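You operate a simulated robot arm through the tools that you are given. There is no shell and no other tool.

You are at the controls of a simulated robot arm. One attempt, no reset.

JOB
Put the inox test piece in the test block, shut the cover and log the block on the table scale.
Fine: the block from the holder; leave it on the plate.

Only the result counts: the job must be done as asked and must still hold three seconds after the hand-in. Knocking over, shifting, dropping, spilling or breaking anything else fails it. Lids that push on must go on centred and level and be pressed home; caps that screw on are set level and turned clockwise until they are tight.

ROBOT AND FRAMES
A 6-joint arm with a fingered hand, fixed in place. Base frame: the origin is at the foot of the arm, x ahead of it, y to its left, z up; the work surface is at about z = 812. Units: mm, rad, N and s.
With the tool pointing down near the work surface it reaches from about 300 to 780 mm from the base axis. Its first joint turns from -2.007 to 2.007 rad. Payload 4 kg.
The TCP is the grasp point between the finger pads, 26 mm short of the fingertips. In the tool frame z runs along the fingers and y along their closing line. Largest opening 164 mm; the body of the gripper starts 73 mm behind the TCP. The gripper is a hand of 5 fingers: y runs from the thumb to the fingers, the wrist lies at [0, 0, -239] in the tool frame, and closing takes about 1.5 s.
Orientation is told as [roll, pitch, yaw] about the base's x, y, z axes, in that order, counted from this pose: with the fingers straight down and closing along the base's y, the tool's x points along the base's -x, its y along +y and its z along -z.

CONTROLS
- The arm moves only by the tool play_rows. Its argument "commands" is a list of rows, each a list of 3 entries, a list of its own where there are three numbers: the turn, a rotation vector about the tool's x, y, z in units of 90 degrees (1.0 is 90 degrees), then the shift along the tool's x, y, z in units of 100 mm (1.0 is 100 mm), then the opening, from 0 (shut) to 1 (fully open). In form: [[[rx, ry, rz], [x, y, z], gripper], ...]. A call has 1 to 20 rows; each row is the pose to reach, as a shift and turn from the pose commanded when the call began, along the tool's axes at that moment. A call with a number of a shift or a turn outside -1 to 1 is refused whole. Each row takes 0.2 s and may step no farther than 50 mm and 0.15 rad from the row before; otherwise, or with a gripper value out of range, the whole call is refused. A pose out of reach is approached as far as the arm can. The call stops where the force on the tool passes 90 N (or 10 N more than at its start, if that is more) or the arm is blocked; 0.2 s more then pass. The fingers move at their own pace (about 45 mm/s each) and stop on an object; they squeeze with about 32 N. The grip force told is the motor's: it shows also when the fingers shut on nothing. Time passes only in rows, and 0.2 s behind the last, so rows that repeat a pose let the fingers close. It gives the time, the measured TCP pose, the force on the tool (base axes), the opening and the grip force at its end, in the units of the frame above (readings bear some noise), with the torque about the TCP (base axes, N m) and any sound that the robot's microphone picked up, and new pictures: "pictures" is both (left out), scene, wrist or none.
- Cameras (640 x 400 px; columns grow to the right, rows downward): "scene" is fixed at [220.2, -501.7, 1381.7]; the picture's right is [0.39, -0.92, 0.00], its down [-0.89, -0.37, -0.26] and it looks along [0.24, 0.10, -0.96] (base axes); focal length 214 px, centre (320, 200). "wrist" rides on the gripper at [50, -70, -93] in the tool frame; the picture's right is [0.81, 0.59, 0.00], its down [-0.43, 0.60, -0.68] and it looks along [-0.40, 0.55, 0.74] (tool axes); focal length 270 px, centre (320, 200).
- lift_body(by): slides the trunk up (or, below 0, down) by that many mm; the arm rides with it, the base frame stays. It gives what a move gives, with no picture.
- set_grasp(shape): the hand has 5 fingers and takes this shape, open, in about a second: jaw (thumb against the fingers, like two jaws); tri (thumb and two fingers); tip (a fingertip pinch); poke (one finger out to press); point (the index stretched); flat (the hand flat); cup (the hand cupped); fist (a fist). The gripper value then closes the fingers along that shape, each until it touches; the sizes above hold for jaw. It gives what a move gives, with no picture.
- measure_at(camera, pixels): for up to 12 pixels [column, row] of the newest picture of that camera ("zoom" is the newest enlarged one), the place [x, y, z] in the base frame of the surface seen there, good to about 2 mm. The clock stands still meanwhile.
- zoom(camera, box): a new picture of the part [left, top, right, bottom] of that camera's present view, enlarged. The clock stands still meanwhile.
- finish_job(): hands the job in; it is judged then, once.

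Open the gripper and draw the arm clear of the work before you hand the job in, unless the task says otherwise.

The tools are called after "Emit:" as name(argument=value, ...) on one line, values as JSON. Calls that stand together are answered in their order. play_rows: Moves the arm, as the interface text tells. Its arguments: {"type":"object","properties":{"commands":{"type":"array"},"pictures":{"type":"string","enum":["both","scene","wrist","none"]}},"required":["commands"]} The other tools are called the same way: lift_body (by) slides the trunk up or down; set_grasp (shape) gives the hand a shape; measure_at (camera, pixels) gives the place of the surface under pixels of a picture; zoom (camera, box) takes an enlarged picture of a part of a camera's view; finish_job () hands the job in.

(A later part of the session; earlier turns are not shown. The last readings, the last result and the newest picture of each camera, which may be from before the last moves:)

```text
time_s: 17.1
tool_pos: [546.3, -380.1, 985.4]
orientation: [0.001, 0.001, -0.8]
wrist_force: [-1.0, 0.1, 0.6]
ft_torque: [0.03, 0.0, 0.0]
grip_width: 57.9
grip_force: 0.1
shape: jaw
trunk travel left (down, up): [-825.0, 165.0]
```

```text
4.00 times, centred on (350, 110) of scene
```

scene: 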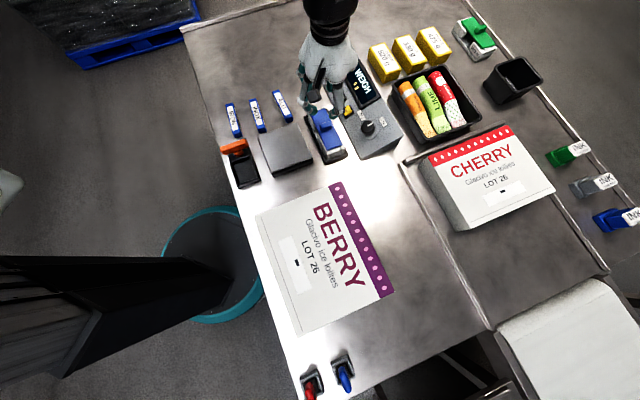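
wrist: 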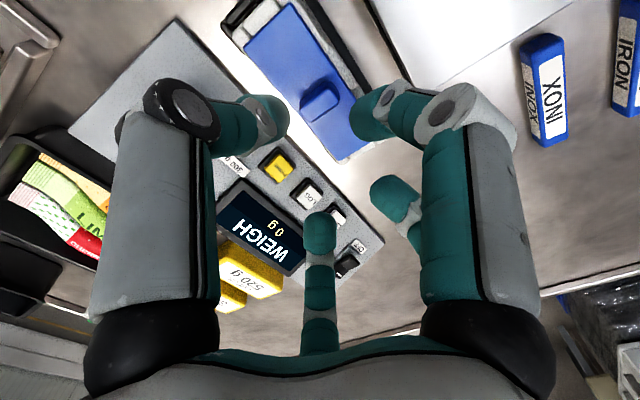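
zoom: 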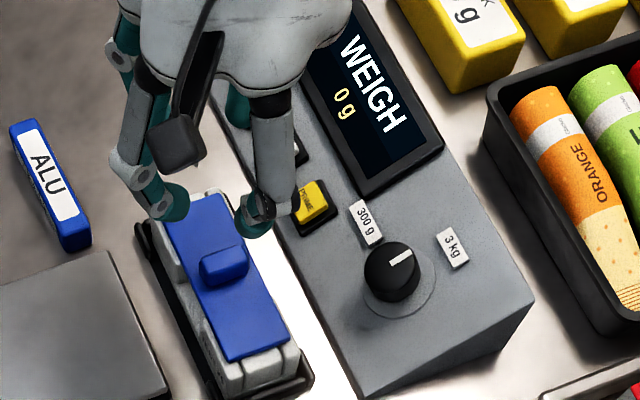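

The knob still points at 3 kg. With jaw at 58 mm I descend again onto the cover knob.

Emit:
play_rows(commands=[[[0, 0, 0], [-0.02, -0.01, 0.4], 0.35], [[0, 0, 0], [-0.02, -0.01, 0.8], 0.35], [[0, 0, 0], [-0.02, -0.01, 0.98], 0.35], [[0, 0, 0], [-0.02, -0.01, 0.98], 0.35]], pictures="both")

Emit:
zoom(camera="wrist", box=[220, 100, 420, 250])

Emit:
zoom(camera="scene", box=[280, 80, 380, 170])

```text
time_s: 18.1
tool_pos: [546.5, -383.1, 887.9]
orientation: [0.0, 0.001, -0.801]
wrist_force: [-0.4, -0.3, -0.2]
ft_torque: [0.0, -0.01, 0.03]
grip_width: 57.6
grip_force: 0.0
shape: jaw
trunk travel left (down, up): [-825.0, 165.0]
```

scene: 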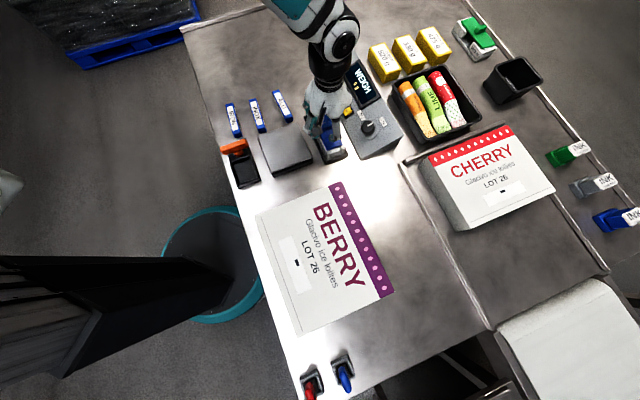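
wrist: 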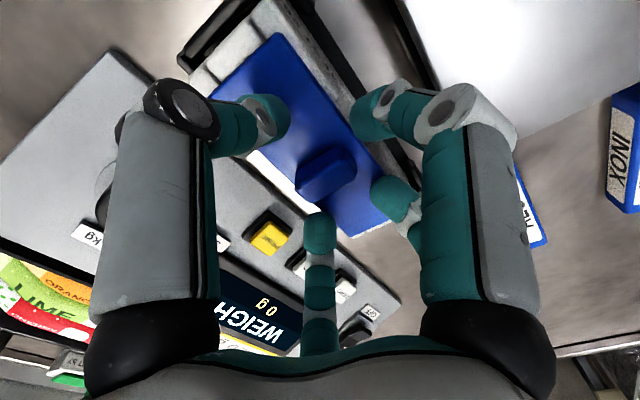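

```text
2.67 times, centred on (320, 175) of wrist
```

zoom: 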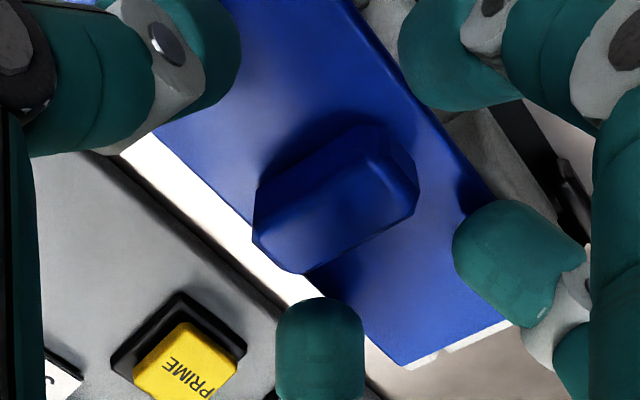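

```text
4.44 times, centred on (330, 125) of scene
```

zoom: 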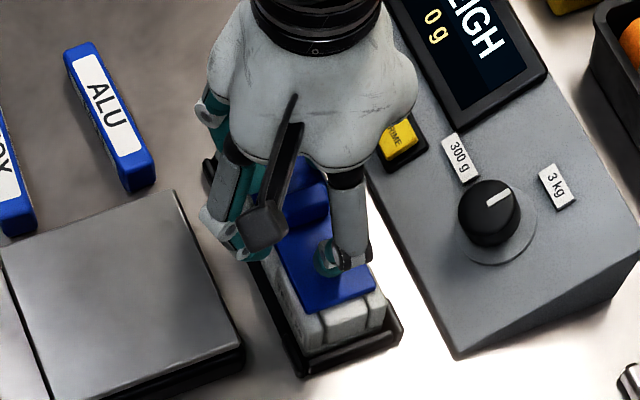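

No contact and the knob lies between thumb and fingers. I close on it.

Emit:
play_rows(commands=[[[0, 0, 0], [0, 0, 0], 0.2], [[0, 0, 0], [0, 0, 0], 0.1], [[0, 0, 0], [0, 0, 0], 0.0], [[0, 0, 0], [0, 0, 0], 0.0], [[0, 0, 0], [0, 0, 0], 0.0], [[0, 0, 0], [0, 0, 0], 0.0], [[0, 0, 0], [0, 0, 0], 0.0]], pictures="both")

Emit:
zoom(camera="wrist", box=[220, 100, 420, 250])

```text
time_s: 19.7
tool_pos: [547.7, -383.5, 886.8]
orientation: [0.0, -0.001, -0.8]
wrist_force: [-0.6, -0.4, -0.4]
ft_torque: [-0.01, -0.04, -0.02]
grip_width: 16.3
grip_force: 31.7
shape: jaw
trunk travel left (down, up): [-825.0, 165.0]
```

scene: 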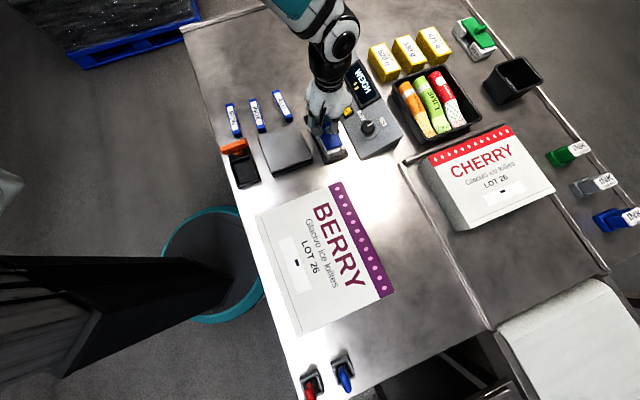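
wrist: 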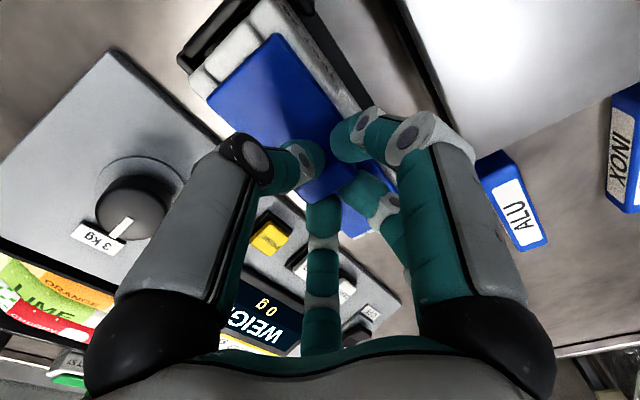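

```text
2.67 times, centred on (320, 175) of wrist
```

zoom: 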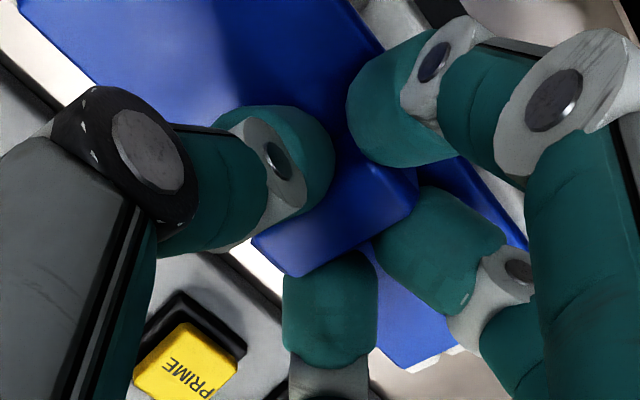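

The knob is gripped (16.3 mm, 31.7 N) with no side load. I lift a few mm and check the force and picture.

Emit:
play_rows(commands=[[[0, 0, 0], [0, 0, -0.03], 0.0], [[0, 0, 0], [0, 0, -0.06], 0.0], [[0, 0, 0], [0, 0, -0.06], 0.0]], pictures="both")

Emit:
zoom(camera="scene", box=[290, 90, 360, 170])

Emit:
zoom(camera="wrist", box=[160, 0, 440, 260])

```text
time_s: 20.5
tool_pos: [548.3, -383.1, 893.5]
orientation: [0.0, -0.001, -0.8]
wrist_force: [0.2, 0.3, -4.0]
ft_torque: [-0.06, -0.01, -0.01]
grip_width: 16.7
grip_force: 31.8
shape: jaw
trunk travel left (down, up): [-825.0, 165.0]
```

scene: 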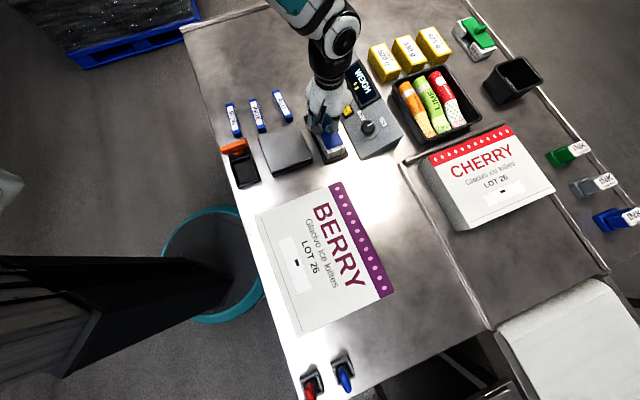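
wrist: 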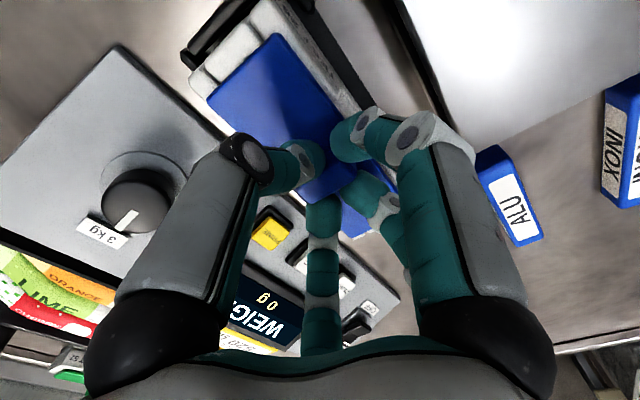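

```text
5.00 times, centred on (325, 130) of scene
```

zoom: 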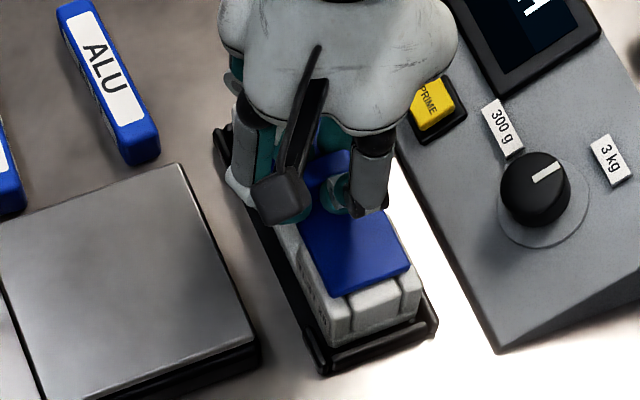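

```text
1.54 times, centred on (300, 130) of wrist
```

zoom: 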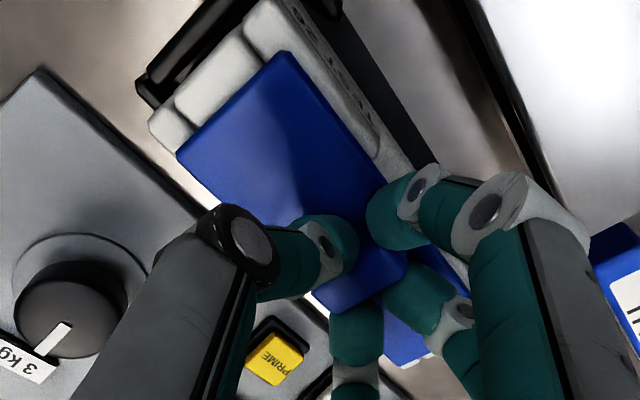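

I measure whether only the cover rose or the whole block.

Emit:
measure_at(camera="wrist", pixels=[[261, 78], [238, 46], [240, 70], [225, 60], [260, 25], [300, 50], [225, 95], [275, 45], [330, 90], [210, 75], [240, 10], [345, 90]])

Emit:
measure_at(camera="scene", pixels=[[335, 145], [334, 152], [333, 157], [340, 142], [325, 163], [322, 148]])

```text
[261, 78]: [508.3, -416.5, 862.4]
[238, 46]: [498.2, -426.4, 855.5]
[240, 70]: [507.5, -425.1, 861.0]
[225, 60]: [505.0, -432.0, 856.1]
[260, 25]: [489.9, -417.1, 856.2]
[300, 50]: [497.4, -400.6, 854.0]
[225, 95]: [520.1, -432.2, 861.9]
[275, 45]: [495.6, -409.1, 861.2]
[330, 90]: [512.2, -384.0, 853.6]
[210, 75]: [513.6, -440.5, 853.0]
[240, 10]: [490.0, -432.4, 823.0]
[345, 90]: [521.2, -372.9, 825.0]
```

```text
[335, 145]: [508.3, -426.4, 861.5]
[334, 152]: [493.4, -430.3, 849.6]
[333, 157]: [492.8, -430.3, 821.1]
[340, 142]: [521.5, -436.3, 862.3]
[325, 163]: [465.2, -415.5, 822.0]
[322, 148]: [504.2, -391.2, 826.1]
```

The white rim rose too (849→855): the whole block came up at ~4 N (~0.4 kg), so the cover is held by the block – likely a slide. I set it back down into the holder exactly where it was.

Emit:
play_rows(commands=[[[0, 0, 0], [0, 0, 0.03], 0.0], [[0, 0, 0], [0, 0, 0.055], 0.0], [[0, 0, 0], [0, 0, 0.06], 0.0], [[0, 0, 0], [0, 0, 0.06], 0.0]], pictures="wrist")

Emit:
measure_at(camera="wrist", pixels=[[261, 78], [238, 46], [240, 70], [225, 60], [260, 25], [300, 50], [225, 95], [275, 45]])

Emit:
zoom(camera="wrist", box=[170, 0, 390, 150])

```text
time_s: 21.5
tool_pos: [548.6, -384.3, 887.4]
orientation: [-0.001, 0.0, -0.801]
wrist_force: [0.8, 0.2, -2.6]
ft_torque: [-0.03, -0.01, 0.03]
grip_width: 16.8
grip_force: 32.0
shape: jaw
trunk travel left (down, up): [-825.0, 165.0]
```

wrist: 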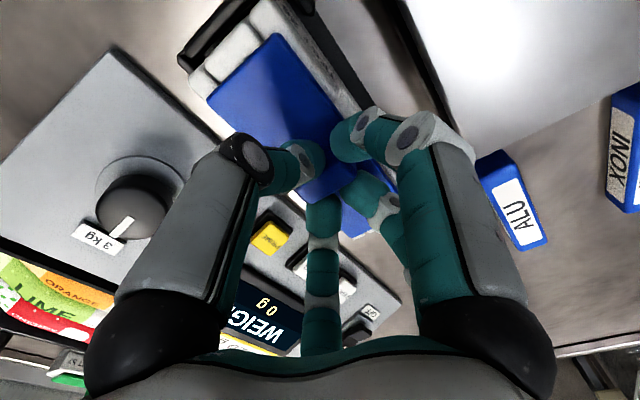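

```text
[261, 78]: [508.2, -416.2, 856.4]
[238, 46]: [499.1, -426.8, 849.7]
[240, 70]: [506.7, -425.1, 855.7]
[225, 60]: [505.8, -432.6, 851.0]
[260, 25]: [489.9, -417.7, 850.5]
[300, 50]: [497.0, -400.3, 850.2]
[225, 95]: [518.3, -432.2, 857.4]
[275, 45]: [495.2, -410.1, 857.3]
```

```text
2.67 times, centred on (280, 75) of wrist
```

zoom: 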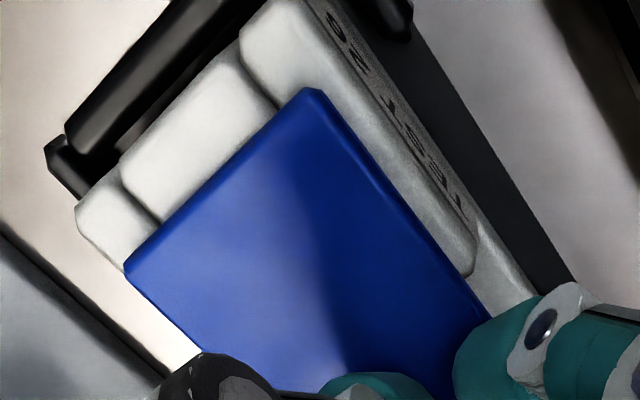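

The block is back down (rim ≈850). I press 1 mm down, then try a gentle 2 mm slide of the knob along the block toward +u (tool +y) and read the force.

Emit:
play_rows(commands=[[[0, 0, 0], [0, 0, 0.008], 0.0], [[0, 0, 0], [0, 0, 0.008], 0.0]], pictures="none")

Emit:
play_rows(commands=[[[0, 0, 0], [0, 0.01, 0], 0.0], [[0, 0, 0], [0, 0.02, 0], 0.0], [[0, 0, 0], [0, 0.02, 0], 0.0]], pictures="wrist")

Emit:
zoom(camera="wrist", box=[170, 0, 390, 150])

```text
time_s: 22.1
tool_pos: [547.8, -383.2, 887.0]
orientation: [0.0, 0.0, -0.801]
wrist_force: [0.1, -0.4, -3.1]
ft_torque: [-0.02, 0.02, 0.01]
grip_width: 16.7
grip_force: 32.2
shape: jaw
trunk travel left (down, up): [-825.0, 165.0]
```

```text
time_s: 22.9
tool_pos: [549.9, -381.7, 887.3]
orientation: [-0.001, 0.0, -0.799]
wrist_force: [0.6, 0.1, -3.6]
ft_torque: [-0.05, 0.05, 0.01]
grip_width: 16.8
grip_force: 31.6
shape: jaw
trunk travel left (down, up): [-825.0, 165.0]
```

wrist: 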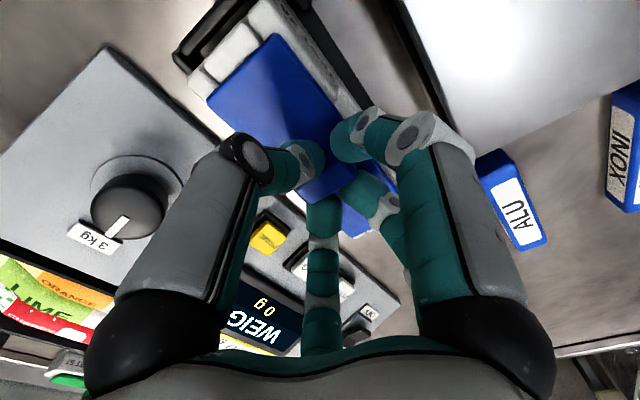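

```text
2.67 times, centred on (280, 75) of wrist
```

zoom: 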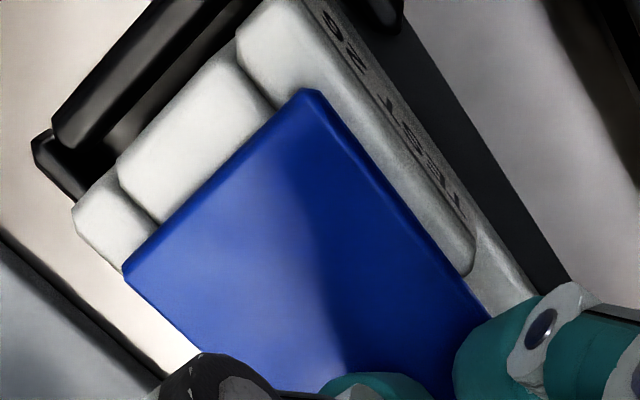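

The block moved along with the cover while still hanging (3.6 N). I shift back and lower a bit more until its weight is on the holder.

Emit:
play_rows(commands=[[[0, 0, 0], [0, -0.02, 0], 0.0], [[0, 0, 0], [0, -0.02, 0.01], 0.0], [[0, 0, 0], [0, -0.02, 0.015], 0.0], [[0, 0, 0], [0, -0.02, 0.015], 0.0]], pictures="none")

Emit:
play_rows(commands=[[[0, 0, 0], [0, 0, 0.01], 0.0], [[0, 0, 0], [0, 0, 0.01], 0.0]], pictures="wrist")

Emit:
zoom(camera="wrist", box=[170, 0, 390, 150])

```text
time_s: 23.9
tool_pos: [547.0, -382.9, 887.4]
orientation: [0.0, -0.001, -0.802]
wrist_force: [1.6, 0.5, 3.5]
ft_torque: [0.01, -0.01, 0.03]
grip_width: 16.8
grip_force: 32.0
shape: jaw
trunk travel left (down, up): [-825.0, 165.0]
```

```text
time_s: 24.5
tool_pos: [546.9, -383.6, 886.3]
orientation: [0.0, -0.003, -0.8]
wrist_force: [2.7, -0.1, 12.0]
ft_torque: [-0.02, -0.01, 0.0]
grip_width: 16.7
grip_force: 31.8
shape: jaw
trunk travel left (down, up): [-825.0, 165.0]
```

wrist: 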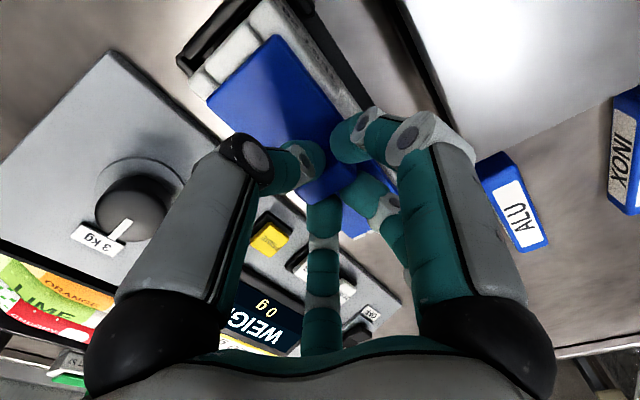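

```text
2.67 times, centred on (280, 75) of wrist
```

zoom: 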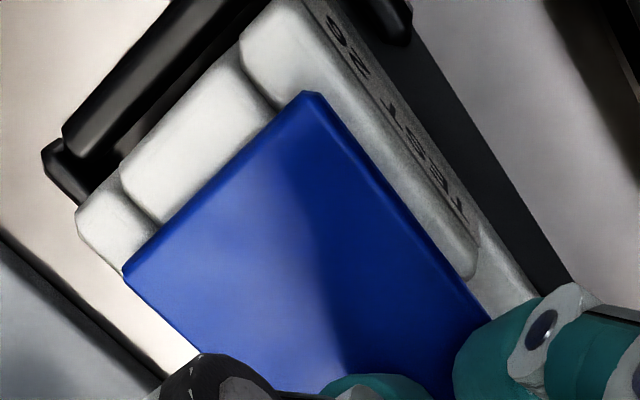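

The block is seated (12 N down). I ease off 1 mm and try sliding 4 mm toward +u, watching whether the cover moves relative to the white body.

Emit:
play_rows(commands=[[[0, 0, 0], [0, 0, -0.01], 0.0], [[0, 0, 0], [0, 0.02, -0.01], 0.0], [[0, 0, 0], [0, 0.04, -0.01], 0.0], [[0, 0, 0], [0, 0.04, -0.01], 0.0]], pictures="wrist")

Emit:
zoom(camera="wrist", box=[170, 0, 390, 150])

```text
time_s: 25.5
tool_pos: [549.9, -379.7, 886.9]
orientation: [0.0, -0.001, -0.802]
wrist_force: [0.5, -2.2, 11.3]
ft_torque: [-0.05, -0.02, -0.02]
grip_width: 17.0
grip_force: 32.7
shape: jaw
trunk travel left (down, up): [-825.0, 165.0]
```

wrist: 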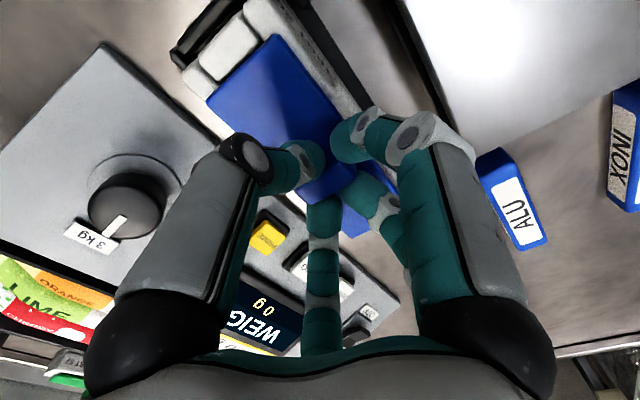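

```text
2.67 times, centred on (280, 75) of wrist
```

zoom: 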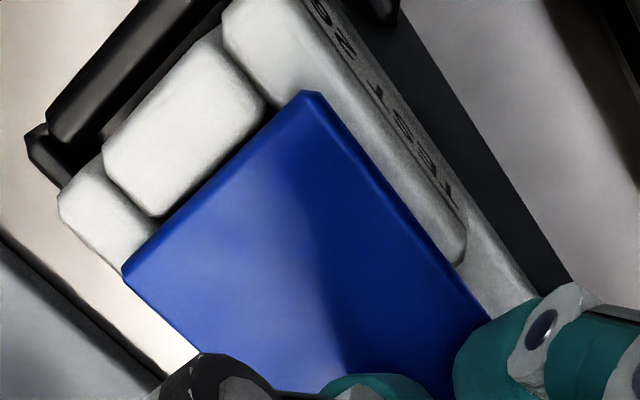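

The white end is now more exposed: the cover slides toward +u with only ~2 N. I keep sliding it in steps.

Emit:
play_rows(commands=[[[0, 0, 0], [0, 0.03, -0.006], 0.0], [[0, 0, 0], [0, 0.06, -0.006], 0.0], [[0, 0, 0], [0, 0.1, -0.006], 0.0], [[0, 0, 0], [0, 0.15, -0.006], 0.0], [[0, 0, 0], [0, 0.2, -0.006], 0.0], [[0, 0, 0], [0, 0.25, -0.006], 0.0], [[0, 0, 0], [0, 0.25, -0.006], 0.0]], pictures="both")

Emit:
zoom(camera="scene", box=[290, 70, 370, 170])

```text
time_s: 27.1
tool_pos: [567.8, -361.7, 886.9]
orientation: [0.002, 0.001, -0.802]
wrist_force: [1.3, -2.7, 9.7]
ft_torque: [-0.05, -0.01, -0.01]
grip_width: 16.6
grip_force: 31.8
shape: jaw
trunk travel left (down, up): [-825.0, 165.0]
```

scene: 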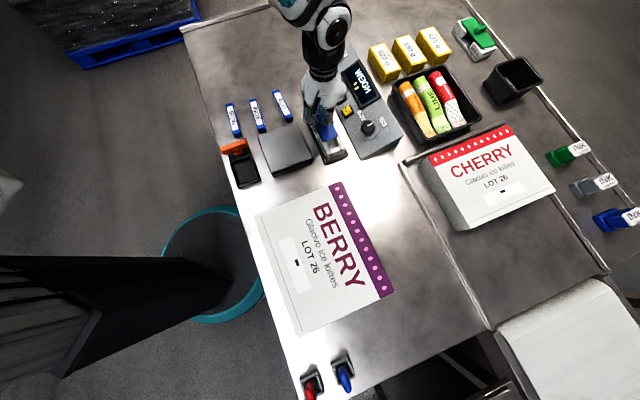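
wrist: 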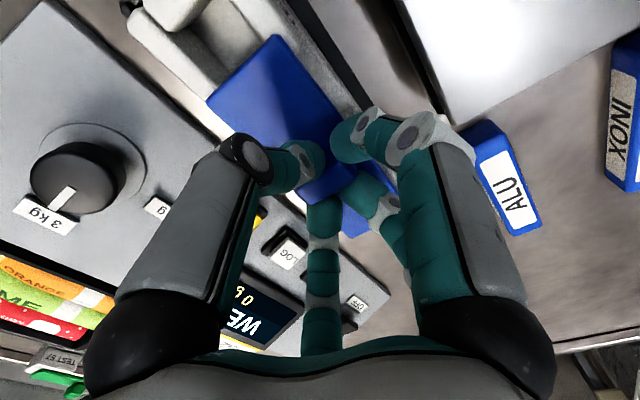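

```text
4.00 times, centred on (330, 120) of scene
```

zoom: 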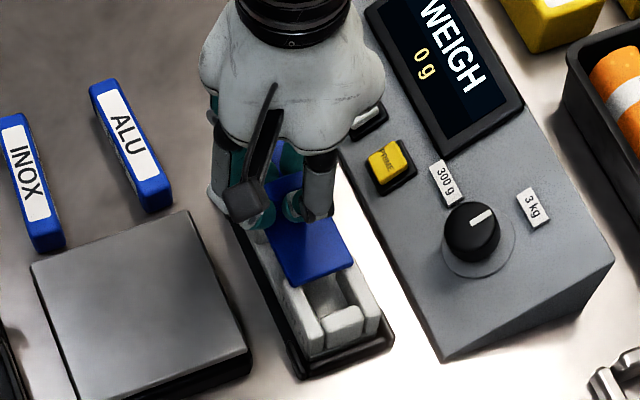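

The cavity opens up behind the cover. I continue sliding, another 40 mm.

Emit:
play_rows(commands=[[[0, 0, 0], [0, 0.05, -0.005], 0.0], [[0, 0, 0], [0, 0.1, -0.005], 0.0], [[0, 0, 0], [0, 0.15, -0.005], 0.0], [[0, 0, 0], [0, 0.2, -0.005], 0.0], [[0, 0, 0], [0, 0.25, -0.005], 0.0], [[0, 0, 0], [0, 0.3, -0.005], 0.0], [[0, 0, 0], [0, 0.35, -0.005], 0.0], [[0, 0, 0], [0, 0.4, -0.005], 0.0], [[0, 0, 0], [0, 0.4, -0.005], 0.0]], pictures="both")

Emit:
zoom(camera="scene", box=[290, 70, 370, 170])

```text
time_s: 29.1
tool_pos: [598.0, -335.4, 887.1]
orientation: [-0.001, 0.001, -0.802]
wrist_force: [-2.0, 1.3, 0.9]
ft_torque: [0.01, 0.06, -0.07]
grip_width: 16.7
grip_force: 31.9
shape: jaw
trunk travel left (down, up): [-825.0, 165.0]
```

scene: 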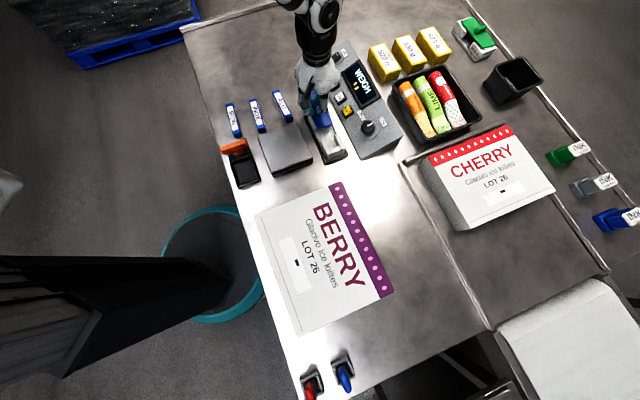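
wrist: 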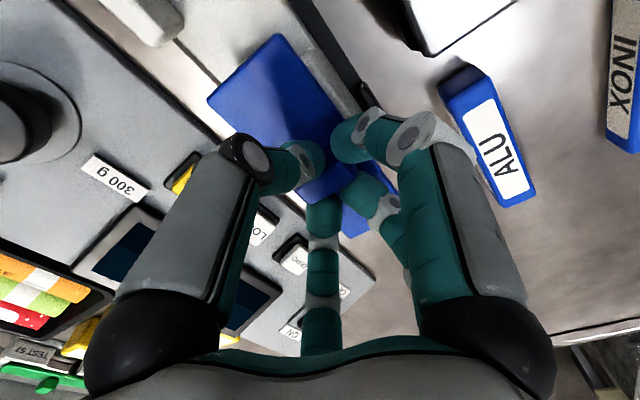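

```text
4.00 times, centred on (330, 120) of scene
```

zoom: 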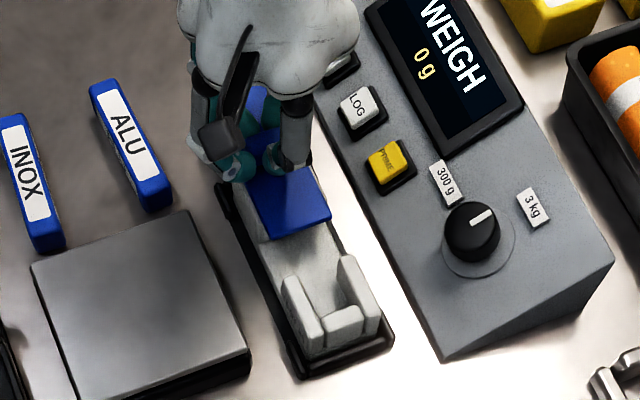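

The cover is ~70 mm open, low forces. I continue another 40 mm, watching for a stop.

Emit:
play_rows(commands=[[[0, 0, 0], [0, 0.05, 0], 0.0], [[0, 0, 0], [0, 0.1, 0], 0.0], [[0, 0, 0], [0, 0.15, 0], 0.0], [[0, 0, 0], [0, 0.2, 0], 0.0], [[0, 0, 0], [0, 0.2, 0], 0.0]], pictures="both")

Emit:
zoom(camera="scene", box=[290, 70, 370, 170])

```text
time_s: 30.3
tool_pos: [611.4, -320.2, 888.3]
orientation: [0.0, -0.001, -0.801]
wrist_force: [0.2, -1.1, 3.0]
ft_torque: [-0.01, -0.02, -0.03]
grip_width: 16.5
grip_force: 32.7
shape: jaw
trunk travel left (down, up): [-825.0, 165.0]
```

scene: 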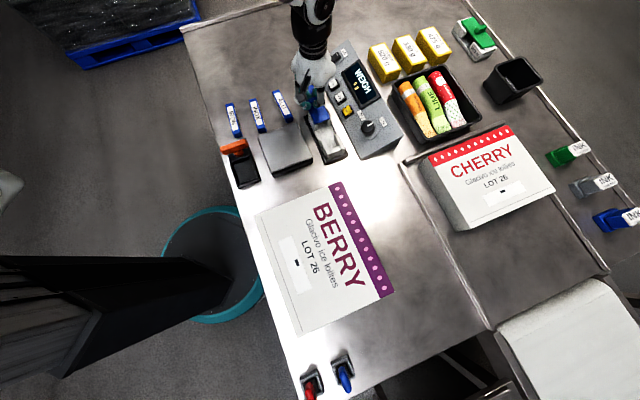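
wrist: 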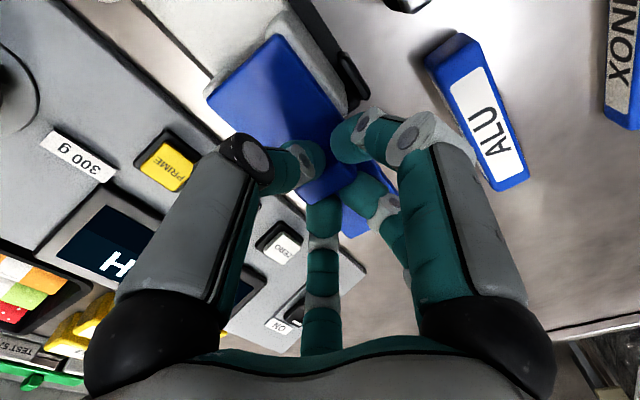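

```text
4.00 times, centred on (330, 120) of scene
```

zoom: 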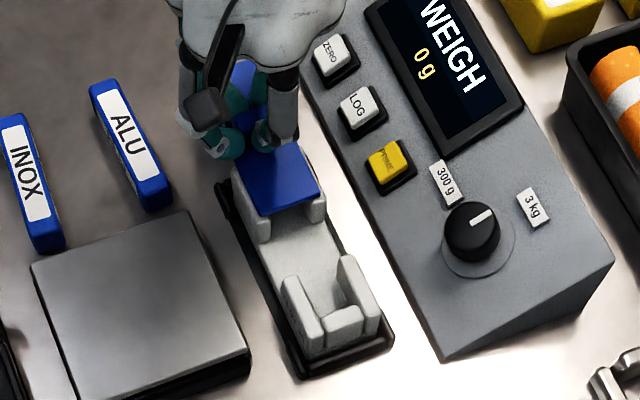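

I continue another 20 mm.

Emit:
play_rows(commands=[[[0, 0, 0], [0, 0.05, 0], 0.0], [[0, 0, 0], [0, 0.1, 0], 0.0], [[0, 0, 0], [0, 0.15, 0], 0.0], [[0, 0, 0], [0, 0.2, 0], 0.0], [[0, 0, 0], [0, 0.2, 0], 0.0]], pictures="both")

Emit:
zoom(camera="scene", box=[290, 70, 370, 170])

```text
time_s: 31.5
tool_pos: [626.4, -307.1, 887.2]
orientation: [0.001, 0.001, -0.802]
wrist_force: [-0.2, -0.1, -1.3]
ft_torque: [-0.04, 0.02, -0.1]
grip_width: 16.7
grip_force: 32.4
shape: jaw
trunk travel left (down, up): [-825.0, 165.0]
```

scene: 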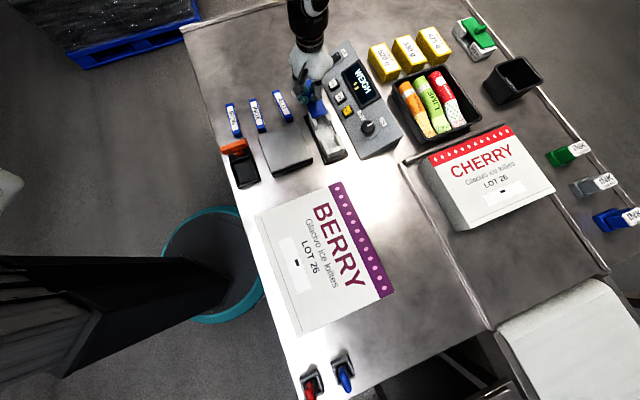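
wrist: 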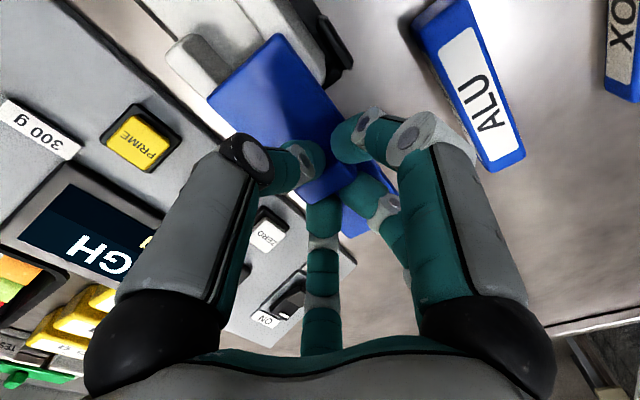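

```text
4.00 times, centred on (330, 120) of scene
```

zoom: 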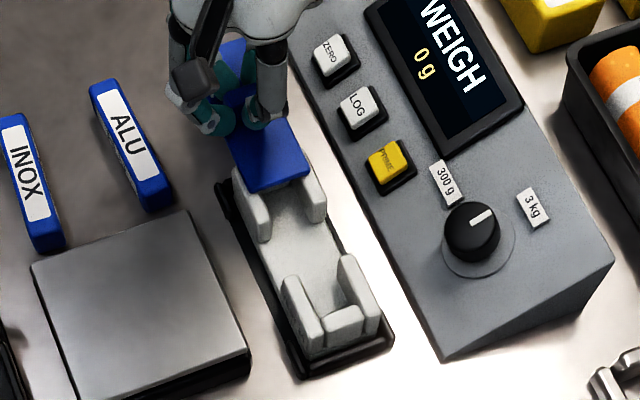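

The cover is ~111 mm open. I measure the block's walls, floor and the cover to see the cavity and whether anything tilts.

Emit:
zoom(camera="scene", box=[305, 95, 355, 170])

Emit:
measure_at(camera="scene", pixels=[[323, 146], [338, 140], [335, 151], [330, 140], [326, 125], [319, 124], [329, 119], [321, 111], [315, 105], [325, 103], [332, 130], [333, 147]])

```text
5.33 times, centred on (330, 132) of scene
```

zoom: 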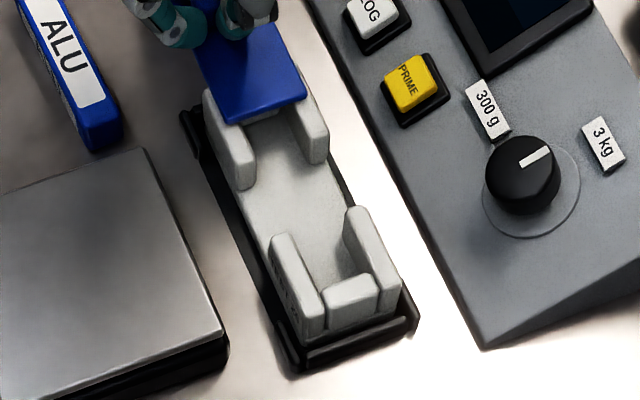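

```text
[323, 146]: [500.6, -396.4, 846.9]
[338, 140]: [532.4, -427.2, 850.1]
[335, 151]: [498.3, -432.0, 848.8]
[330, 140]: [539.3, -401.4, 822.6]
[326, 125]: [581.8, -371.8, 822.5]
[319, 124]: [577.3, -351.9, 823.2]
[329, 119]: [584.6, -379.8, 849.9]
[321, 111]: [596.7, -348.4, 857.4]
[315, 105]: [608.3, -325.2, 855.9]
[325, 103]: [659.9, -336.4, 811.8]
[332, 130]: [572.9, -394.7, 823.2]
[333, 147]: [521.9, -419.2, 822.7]
```

The cover is level at 856–857 and the cavity floor is at 823, walls 849–850. I measure the window edges of the block and the finger positions in the current grip.

Emit:
measure_at(camera="zoom", pixels=[[268, 240], [345, 210], [240, 180], [322, 158], [300, 245], [365, 275], [325, 305], [255, 160], [300, 120], [350, 280], [370, 340], [208, 92]])

Emit:
measure_at(camera="wrist", pixels=[[312, 165], [300, 155], [340, 140], [350, 130], [365, 185], [355, 195], [322, 205], [322, 225], [375, 130], [270, 160], [385, 205], [322, 250]])

```text
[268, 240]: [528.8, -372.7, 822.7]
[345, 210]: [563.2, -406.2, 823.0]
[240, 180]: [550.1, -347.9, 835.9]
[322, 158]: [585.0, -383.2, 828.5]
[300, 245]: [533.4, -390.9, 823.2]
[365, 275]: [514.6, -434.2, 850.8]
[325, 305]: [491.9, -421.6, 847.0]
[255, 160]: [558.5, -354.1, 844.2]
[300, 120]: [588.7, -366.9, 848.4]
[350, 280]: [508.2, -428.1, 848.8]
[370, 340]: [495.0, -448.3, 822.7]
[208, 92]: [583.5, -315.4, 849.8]
```

```text
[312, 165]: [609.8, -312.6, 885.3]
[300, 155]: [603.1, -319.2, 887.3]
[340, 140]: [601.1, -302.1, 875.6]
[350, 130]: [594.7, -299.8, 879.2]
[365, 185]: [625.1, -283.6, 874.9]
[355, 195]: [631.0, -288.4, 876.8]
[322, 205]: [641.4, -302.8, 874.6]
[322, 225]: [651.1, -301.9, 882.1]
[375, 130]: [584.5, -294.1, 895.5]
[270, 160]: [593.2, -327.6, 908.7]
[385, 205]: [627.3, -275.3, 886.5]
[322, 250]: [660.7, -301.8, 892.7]
```

The channel is ~26 mm wide, ±60 mm long, with side windows from u≈-21 to +25. I open the fingers slightly to see if the cover stays supported by itself.

Emit:
play_rows(commands=[[[0, 0, 0], [0, 0, 0], 0.12], [[0, 0, 0], [0, 0, 0], 0.16], [[0, 0, 0], [0, 0, 0], 0.16], [[0, 0, 0], [0, 0, 0], 0.16]], pictures="both")

Emit:
zoom(camera="scene", box=[305, 85, 355, 160])

Emit:
measure_at(camera="scene", pixels=[[323, 146], [338, 140], [321, 111], [315, 105], [325, 110], [319, 114]])

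Emit:
measure_at(camera="wrist", pixels=[[275, 45], [225, 95], [261, 78], [355, 230], [200, 60], [305, 50]])

```text
time_s: 32.5
tool_pos: [627.5, -306.3, 887.8]
orientation: [0.0, -0.002, -0.802]
wrist_force: [-0.6, 0.6, 4.4]
ft_torque: [0.03, 0.03, -0.03]
grip_width: 26.7
grip_force: 0.1
shape: jaw
trunk travel left (down, up): [-825.0, 165.0]
```

scene: 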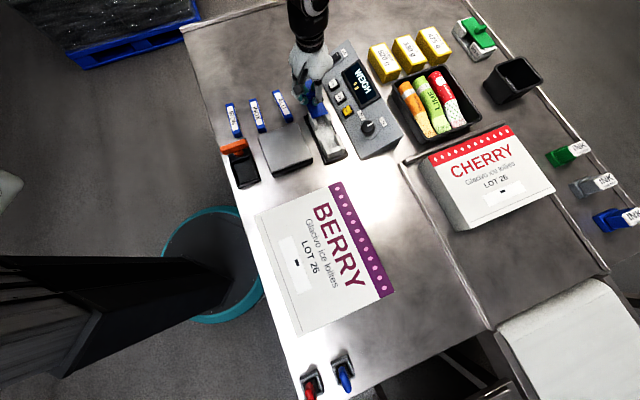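
wrist: 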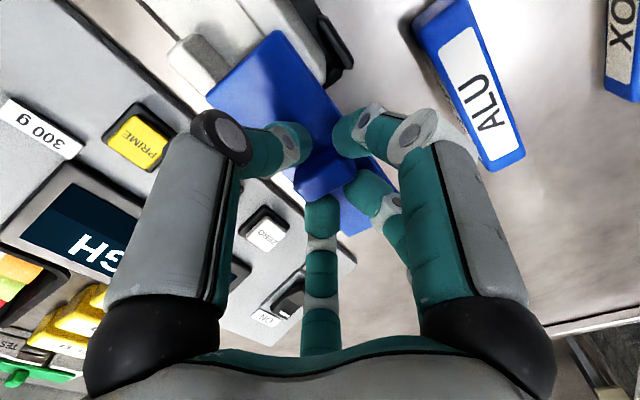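

```text
5.33 times, centred on (330, 122) of scene
```

zoom: 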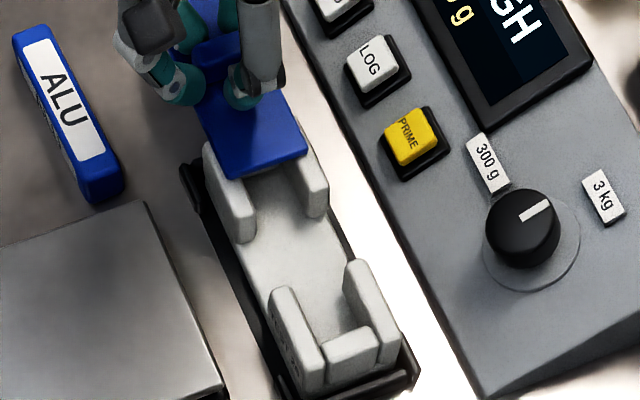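

```text
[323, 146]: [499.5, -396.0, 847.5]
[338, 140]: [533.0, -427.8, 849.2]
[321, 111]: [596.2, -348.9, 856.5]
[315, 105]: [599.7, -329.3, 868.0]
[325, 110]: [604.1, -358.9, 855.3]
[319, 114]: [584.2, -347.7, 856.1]
```

```text
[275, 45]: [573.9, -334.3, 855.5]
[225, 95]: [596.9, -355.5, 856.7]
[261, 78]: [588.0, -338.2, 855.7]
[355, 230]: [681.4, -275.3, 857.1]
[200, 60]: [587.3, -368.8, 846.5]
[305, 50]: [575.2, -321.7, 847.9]
```

The cover stays level by itself (855–857). Its near edge is at u≈50; I regrip and slide it 8 mm further for clearance.

Emit:
play_rows(commands=[[[0, 0, 0], [0, 0, 0], 0.0], [[0, 0, 0], [0, 0, 0], 0.0], [[0, 0, 0], [0, 0, 0], 0.0], [[0, 0, 0], [0, 0.03, 0], 0.0], [[0, 0, 0], [0, 0.06, 0], 0.0], [[0, 0, 0], [0, 0.08, 0], 0.0], [[0, 0, 0], [0, 0.08, 0], 0.0]], pictures="both")

Emit:
measure_at(camera="wrist", pixels=[[275, 45], [225, 95], [261, 78], [355, 230], [200, 60], [305, 50]])

Emit:
zoom(camera="scene", box=[305, 85, 355, 160])

```text
time_s: 34.1
tool_pos: [631.8, -301.8, 887.6]
orientation: [0.0, -0.002, -0.802]
wrist_force: [-1.3, 1.1, 1.3]
ft_torque: [-0.02, 0.11, 0.01]
grip_width: 16.5
grip_force: 31.7
shape: jaw
trunk travel left (down, up): [-825.0, 165.0]
```

scene: 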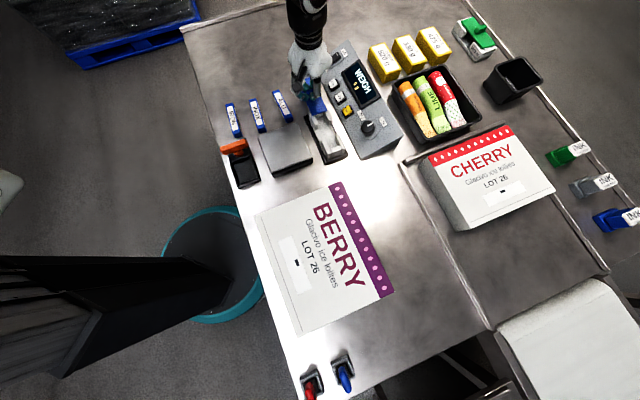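
wrist: 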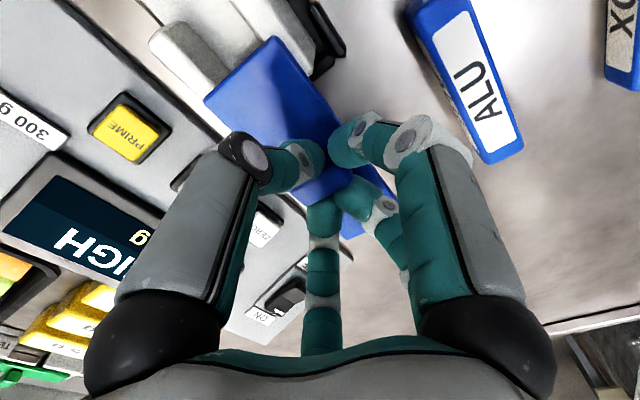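

```text
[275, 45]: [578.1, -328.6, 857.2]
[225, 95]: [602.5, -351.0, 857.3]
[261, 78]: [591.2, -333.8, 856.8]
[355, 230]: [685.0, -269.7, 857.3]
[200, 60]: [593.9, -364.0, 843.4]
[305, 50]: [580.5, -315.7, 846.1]
```

```text
5.33 times, centred on (330, 122) of scene
```

zoom: 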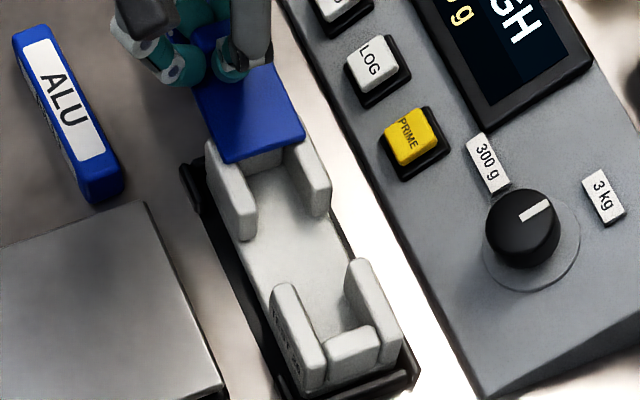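

The far wall's inner face is now visible, so the whole channel is open. I release the knob and rise 100 mm.

Emit:
play_rows(commands=[[[0, 0, 0], [0, 0, 0], 0.15], [[0, 0, 0], [0, 0, 0], 0.3], [[0, 0, 0], [0, 0, 0], 0.35], [[0, 0, 0], [0, 0, 0], 0.35], [[0, 0, 0], [0, 0, -0.1], 0.35], [[0, 0, 0], [0, 0, -0.4], 0.35], [[0, 0, 0], [0, 0, -0.8], 0.35], [[0, 0, 0], [0, 0, -1.0], 0.35]], pictures="both")

Emit:
zoom(camera="scene", box=[295, 75, 365, 175])

Emit:
zoom(camera="wrist", box=[180, 0, 460, 260])

```text
time_s: 35.9
tool_pos: [630.2, -301.7, 987.7]
orientation: [0.0, 0.002, -0.801]
wrist_force: [-1.7, -0.4, 0.6]
ft_torque: [-0.02, 0.01, -0.02]
grip_width: 57.1
grip_force: 0.1
shape: jaw
trunk travel left (down, up): [-825.0, 165.0]
```

scene: 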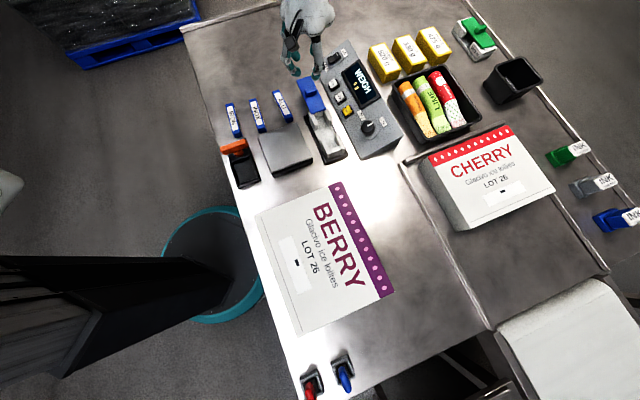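
wrist: 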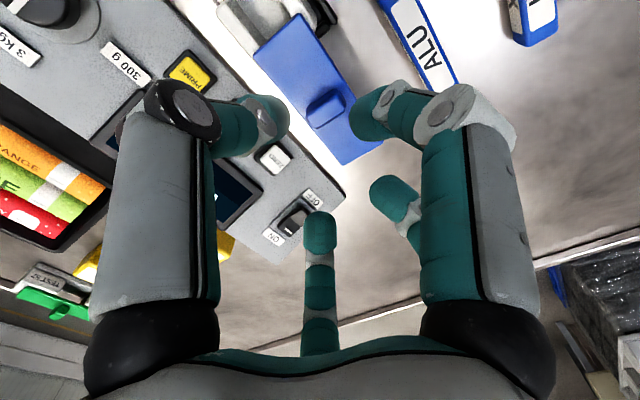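

```text
4.00 times, centred on (330, 125) of scene
```

zoom: 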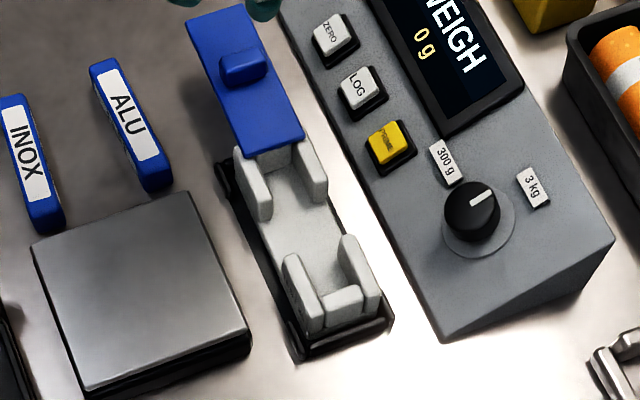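

```text
1.54 times, centred on (320, 130) of wrist
```

zoom: 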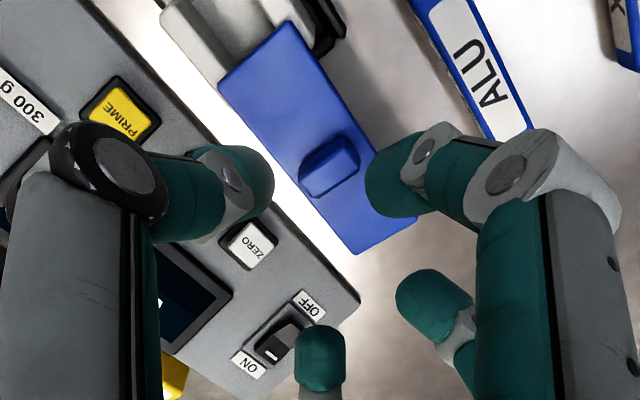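

The cover stays out and level. I measure the block's features with nothing in the way.

Emit:
measure_at(camera="scene", pixels=[[325, 147], [340, 142], [335, 150], [312, 120], [328, 116], [311, 113.5], [325, 109], [311, 90], [330, 130], [318, 122], [324, 161], [348, 155]])

Emit:
zoom(camera="scene", box=[300, 95, 360, 165])

```text
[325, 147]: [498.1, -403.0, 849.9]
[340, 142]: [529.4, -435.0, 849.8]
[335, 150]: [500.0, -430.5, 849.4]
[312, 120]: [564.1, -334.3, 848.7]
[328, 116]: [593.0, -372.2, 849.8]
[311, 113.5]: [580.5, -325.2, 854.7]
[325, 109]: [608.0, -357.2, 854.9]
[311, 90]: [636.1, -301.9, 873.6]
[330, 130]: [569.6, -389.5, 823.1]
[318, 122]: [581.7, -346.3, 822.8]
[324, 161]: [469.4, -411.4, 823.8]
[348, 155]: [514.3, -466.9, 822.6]
```

```text
5.71 times, centred on (330, 130) of scene
```

zoom: 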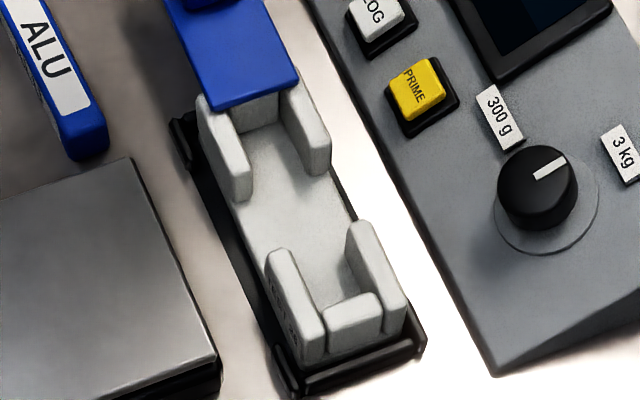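

I measure points near the inner edges of the four corner walls to fix the channel's centreline.

Emit:
measure_at(camera="zoom", pixels=[[314, 312], [286, 255], [374, 290], [354, 232], [246, 172], [224, 118], [310, 165], [290, 108], [350, 302], [250, 118], [335, 325], [360, 315]])

```text
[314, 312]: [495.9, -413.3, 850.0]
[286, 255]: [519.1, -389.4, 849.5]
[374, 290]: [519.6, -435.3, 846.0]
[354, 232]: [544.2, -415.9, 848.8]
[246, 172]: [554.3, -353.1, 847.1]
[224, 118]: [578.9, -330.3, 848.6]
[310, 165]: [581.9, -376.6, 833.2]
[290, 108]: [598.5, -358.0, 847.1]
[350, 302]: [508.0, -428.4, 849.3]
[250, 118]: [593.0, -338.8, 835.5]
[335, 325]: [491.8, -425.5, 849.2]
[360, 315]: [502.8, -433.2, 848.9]
```

The channel runs u≈-61…+62 and its centreline is about 2 mm toward the panel. Now I go for the INOX piece: turn the hand 89° (yaw ≈ +43°) and move over it.

Emit:
play_rows(commands=[[[0, 0, -0.0825], [0.075, 0.01, 0], 0.35], [[0, 0, -0.165], [0.15, 0.02, 0], 0.35], [[0, 0, -0.2475], [0.225, 0.03, 0], 0.35], [[0, 0, -0.33], [0.3, 0.04, 0], 0.35], [[0, 0, -0.4125], [0.375, 0.05, 0], 0.35], [[0, 0, -0.495], [0.45, 0.06, 0], 0.35], [[0, 0, -0.5775], [0.525, 0.07, 0], 0.35], [[0, 0, -0.66], [0.6, 0.08, 0], 0.35], [[0, 0, -0.7425], [0.675, 0.09, 0], 0.35], [[0, 0, -0.825], [0.75, 0.1, 0], 0.35], [[0, 0, -0.9075], [0.825, 0.1, 0], 0.35], [[0, 0, -0.987], [0.9, 0.1, 0], 0.35], [[0, 0, -0.987], [0.9, 0.1, 0], 0.35]], pictures="both")

```text
time_s: 38.7
tool_pos: [577.1, -229.5, 987.5]
orientation: [0.001, 0.0, 0.75]
wrist_force: [0.0, -0.2, 0.9]
ft_torque: [0.02, 0.02, 0.0]
grip_width: 56.9
grip_force: 0.2
shape: jaw
trunk travel left (down, up): [-825.0, 165.0]
```

scene: 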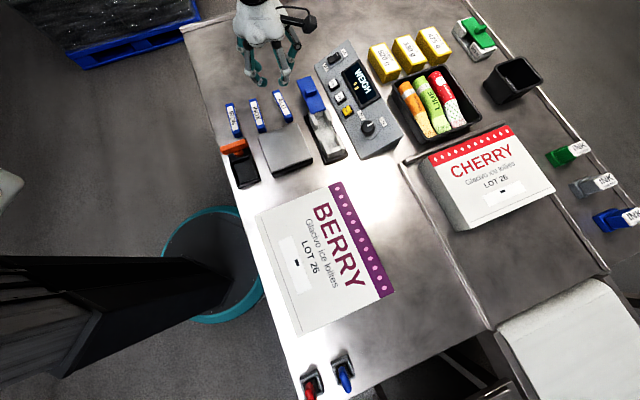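
wrist: 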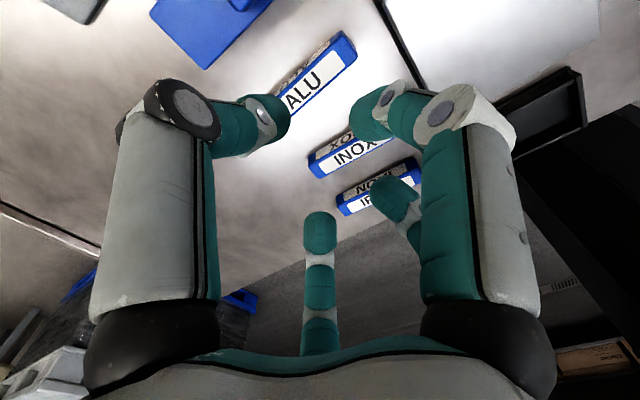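

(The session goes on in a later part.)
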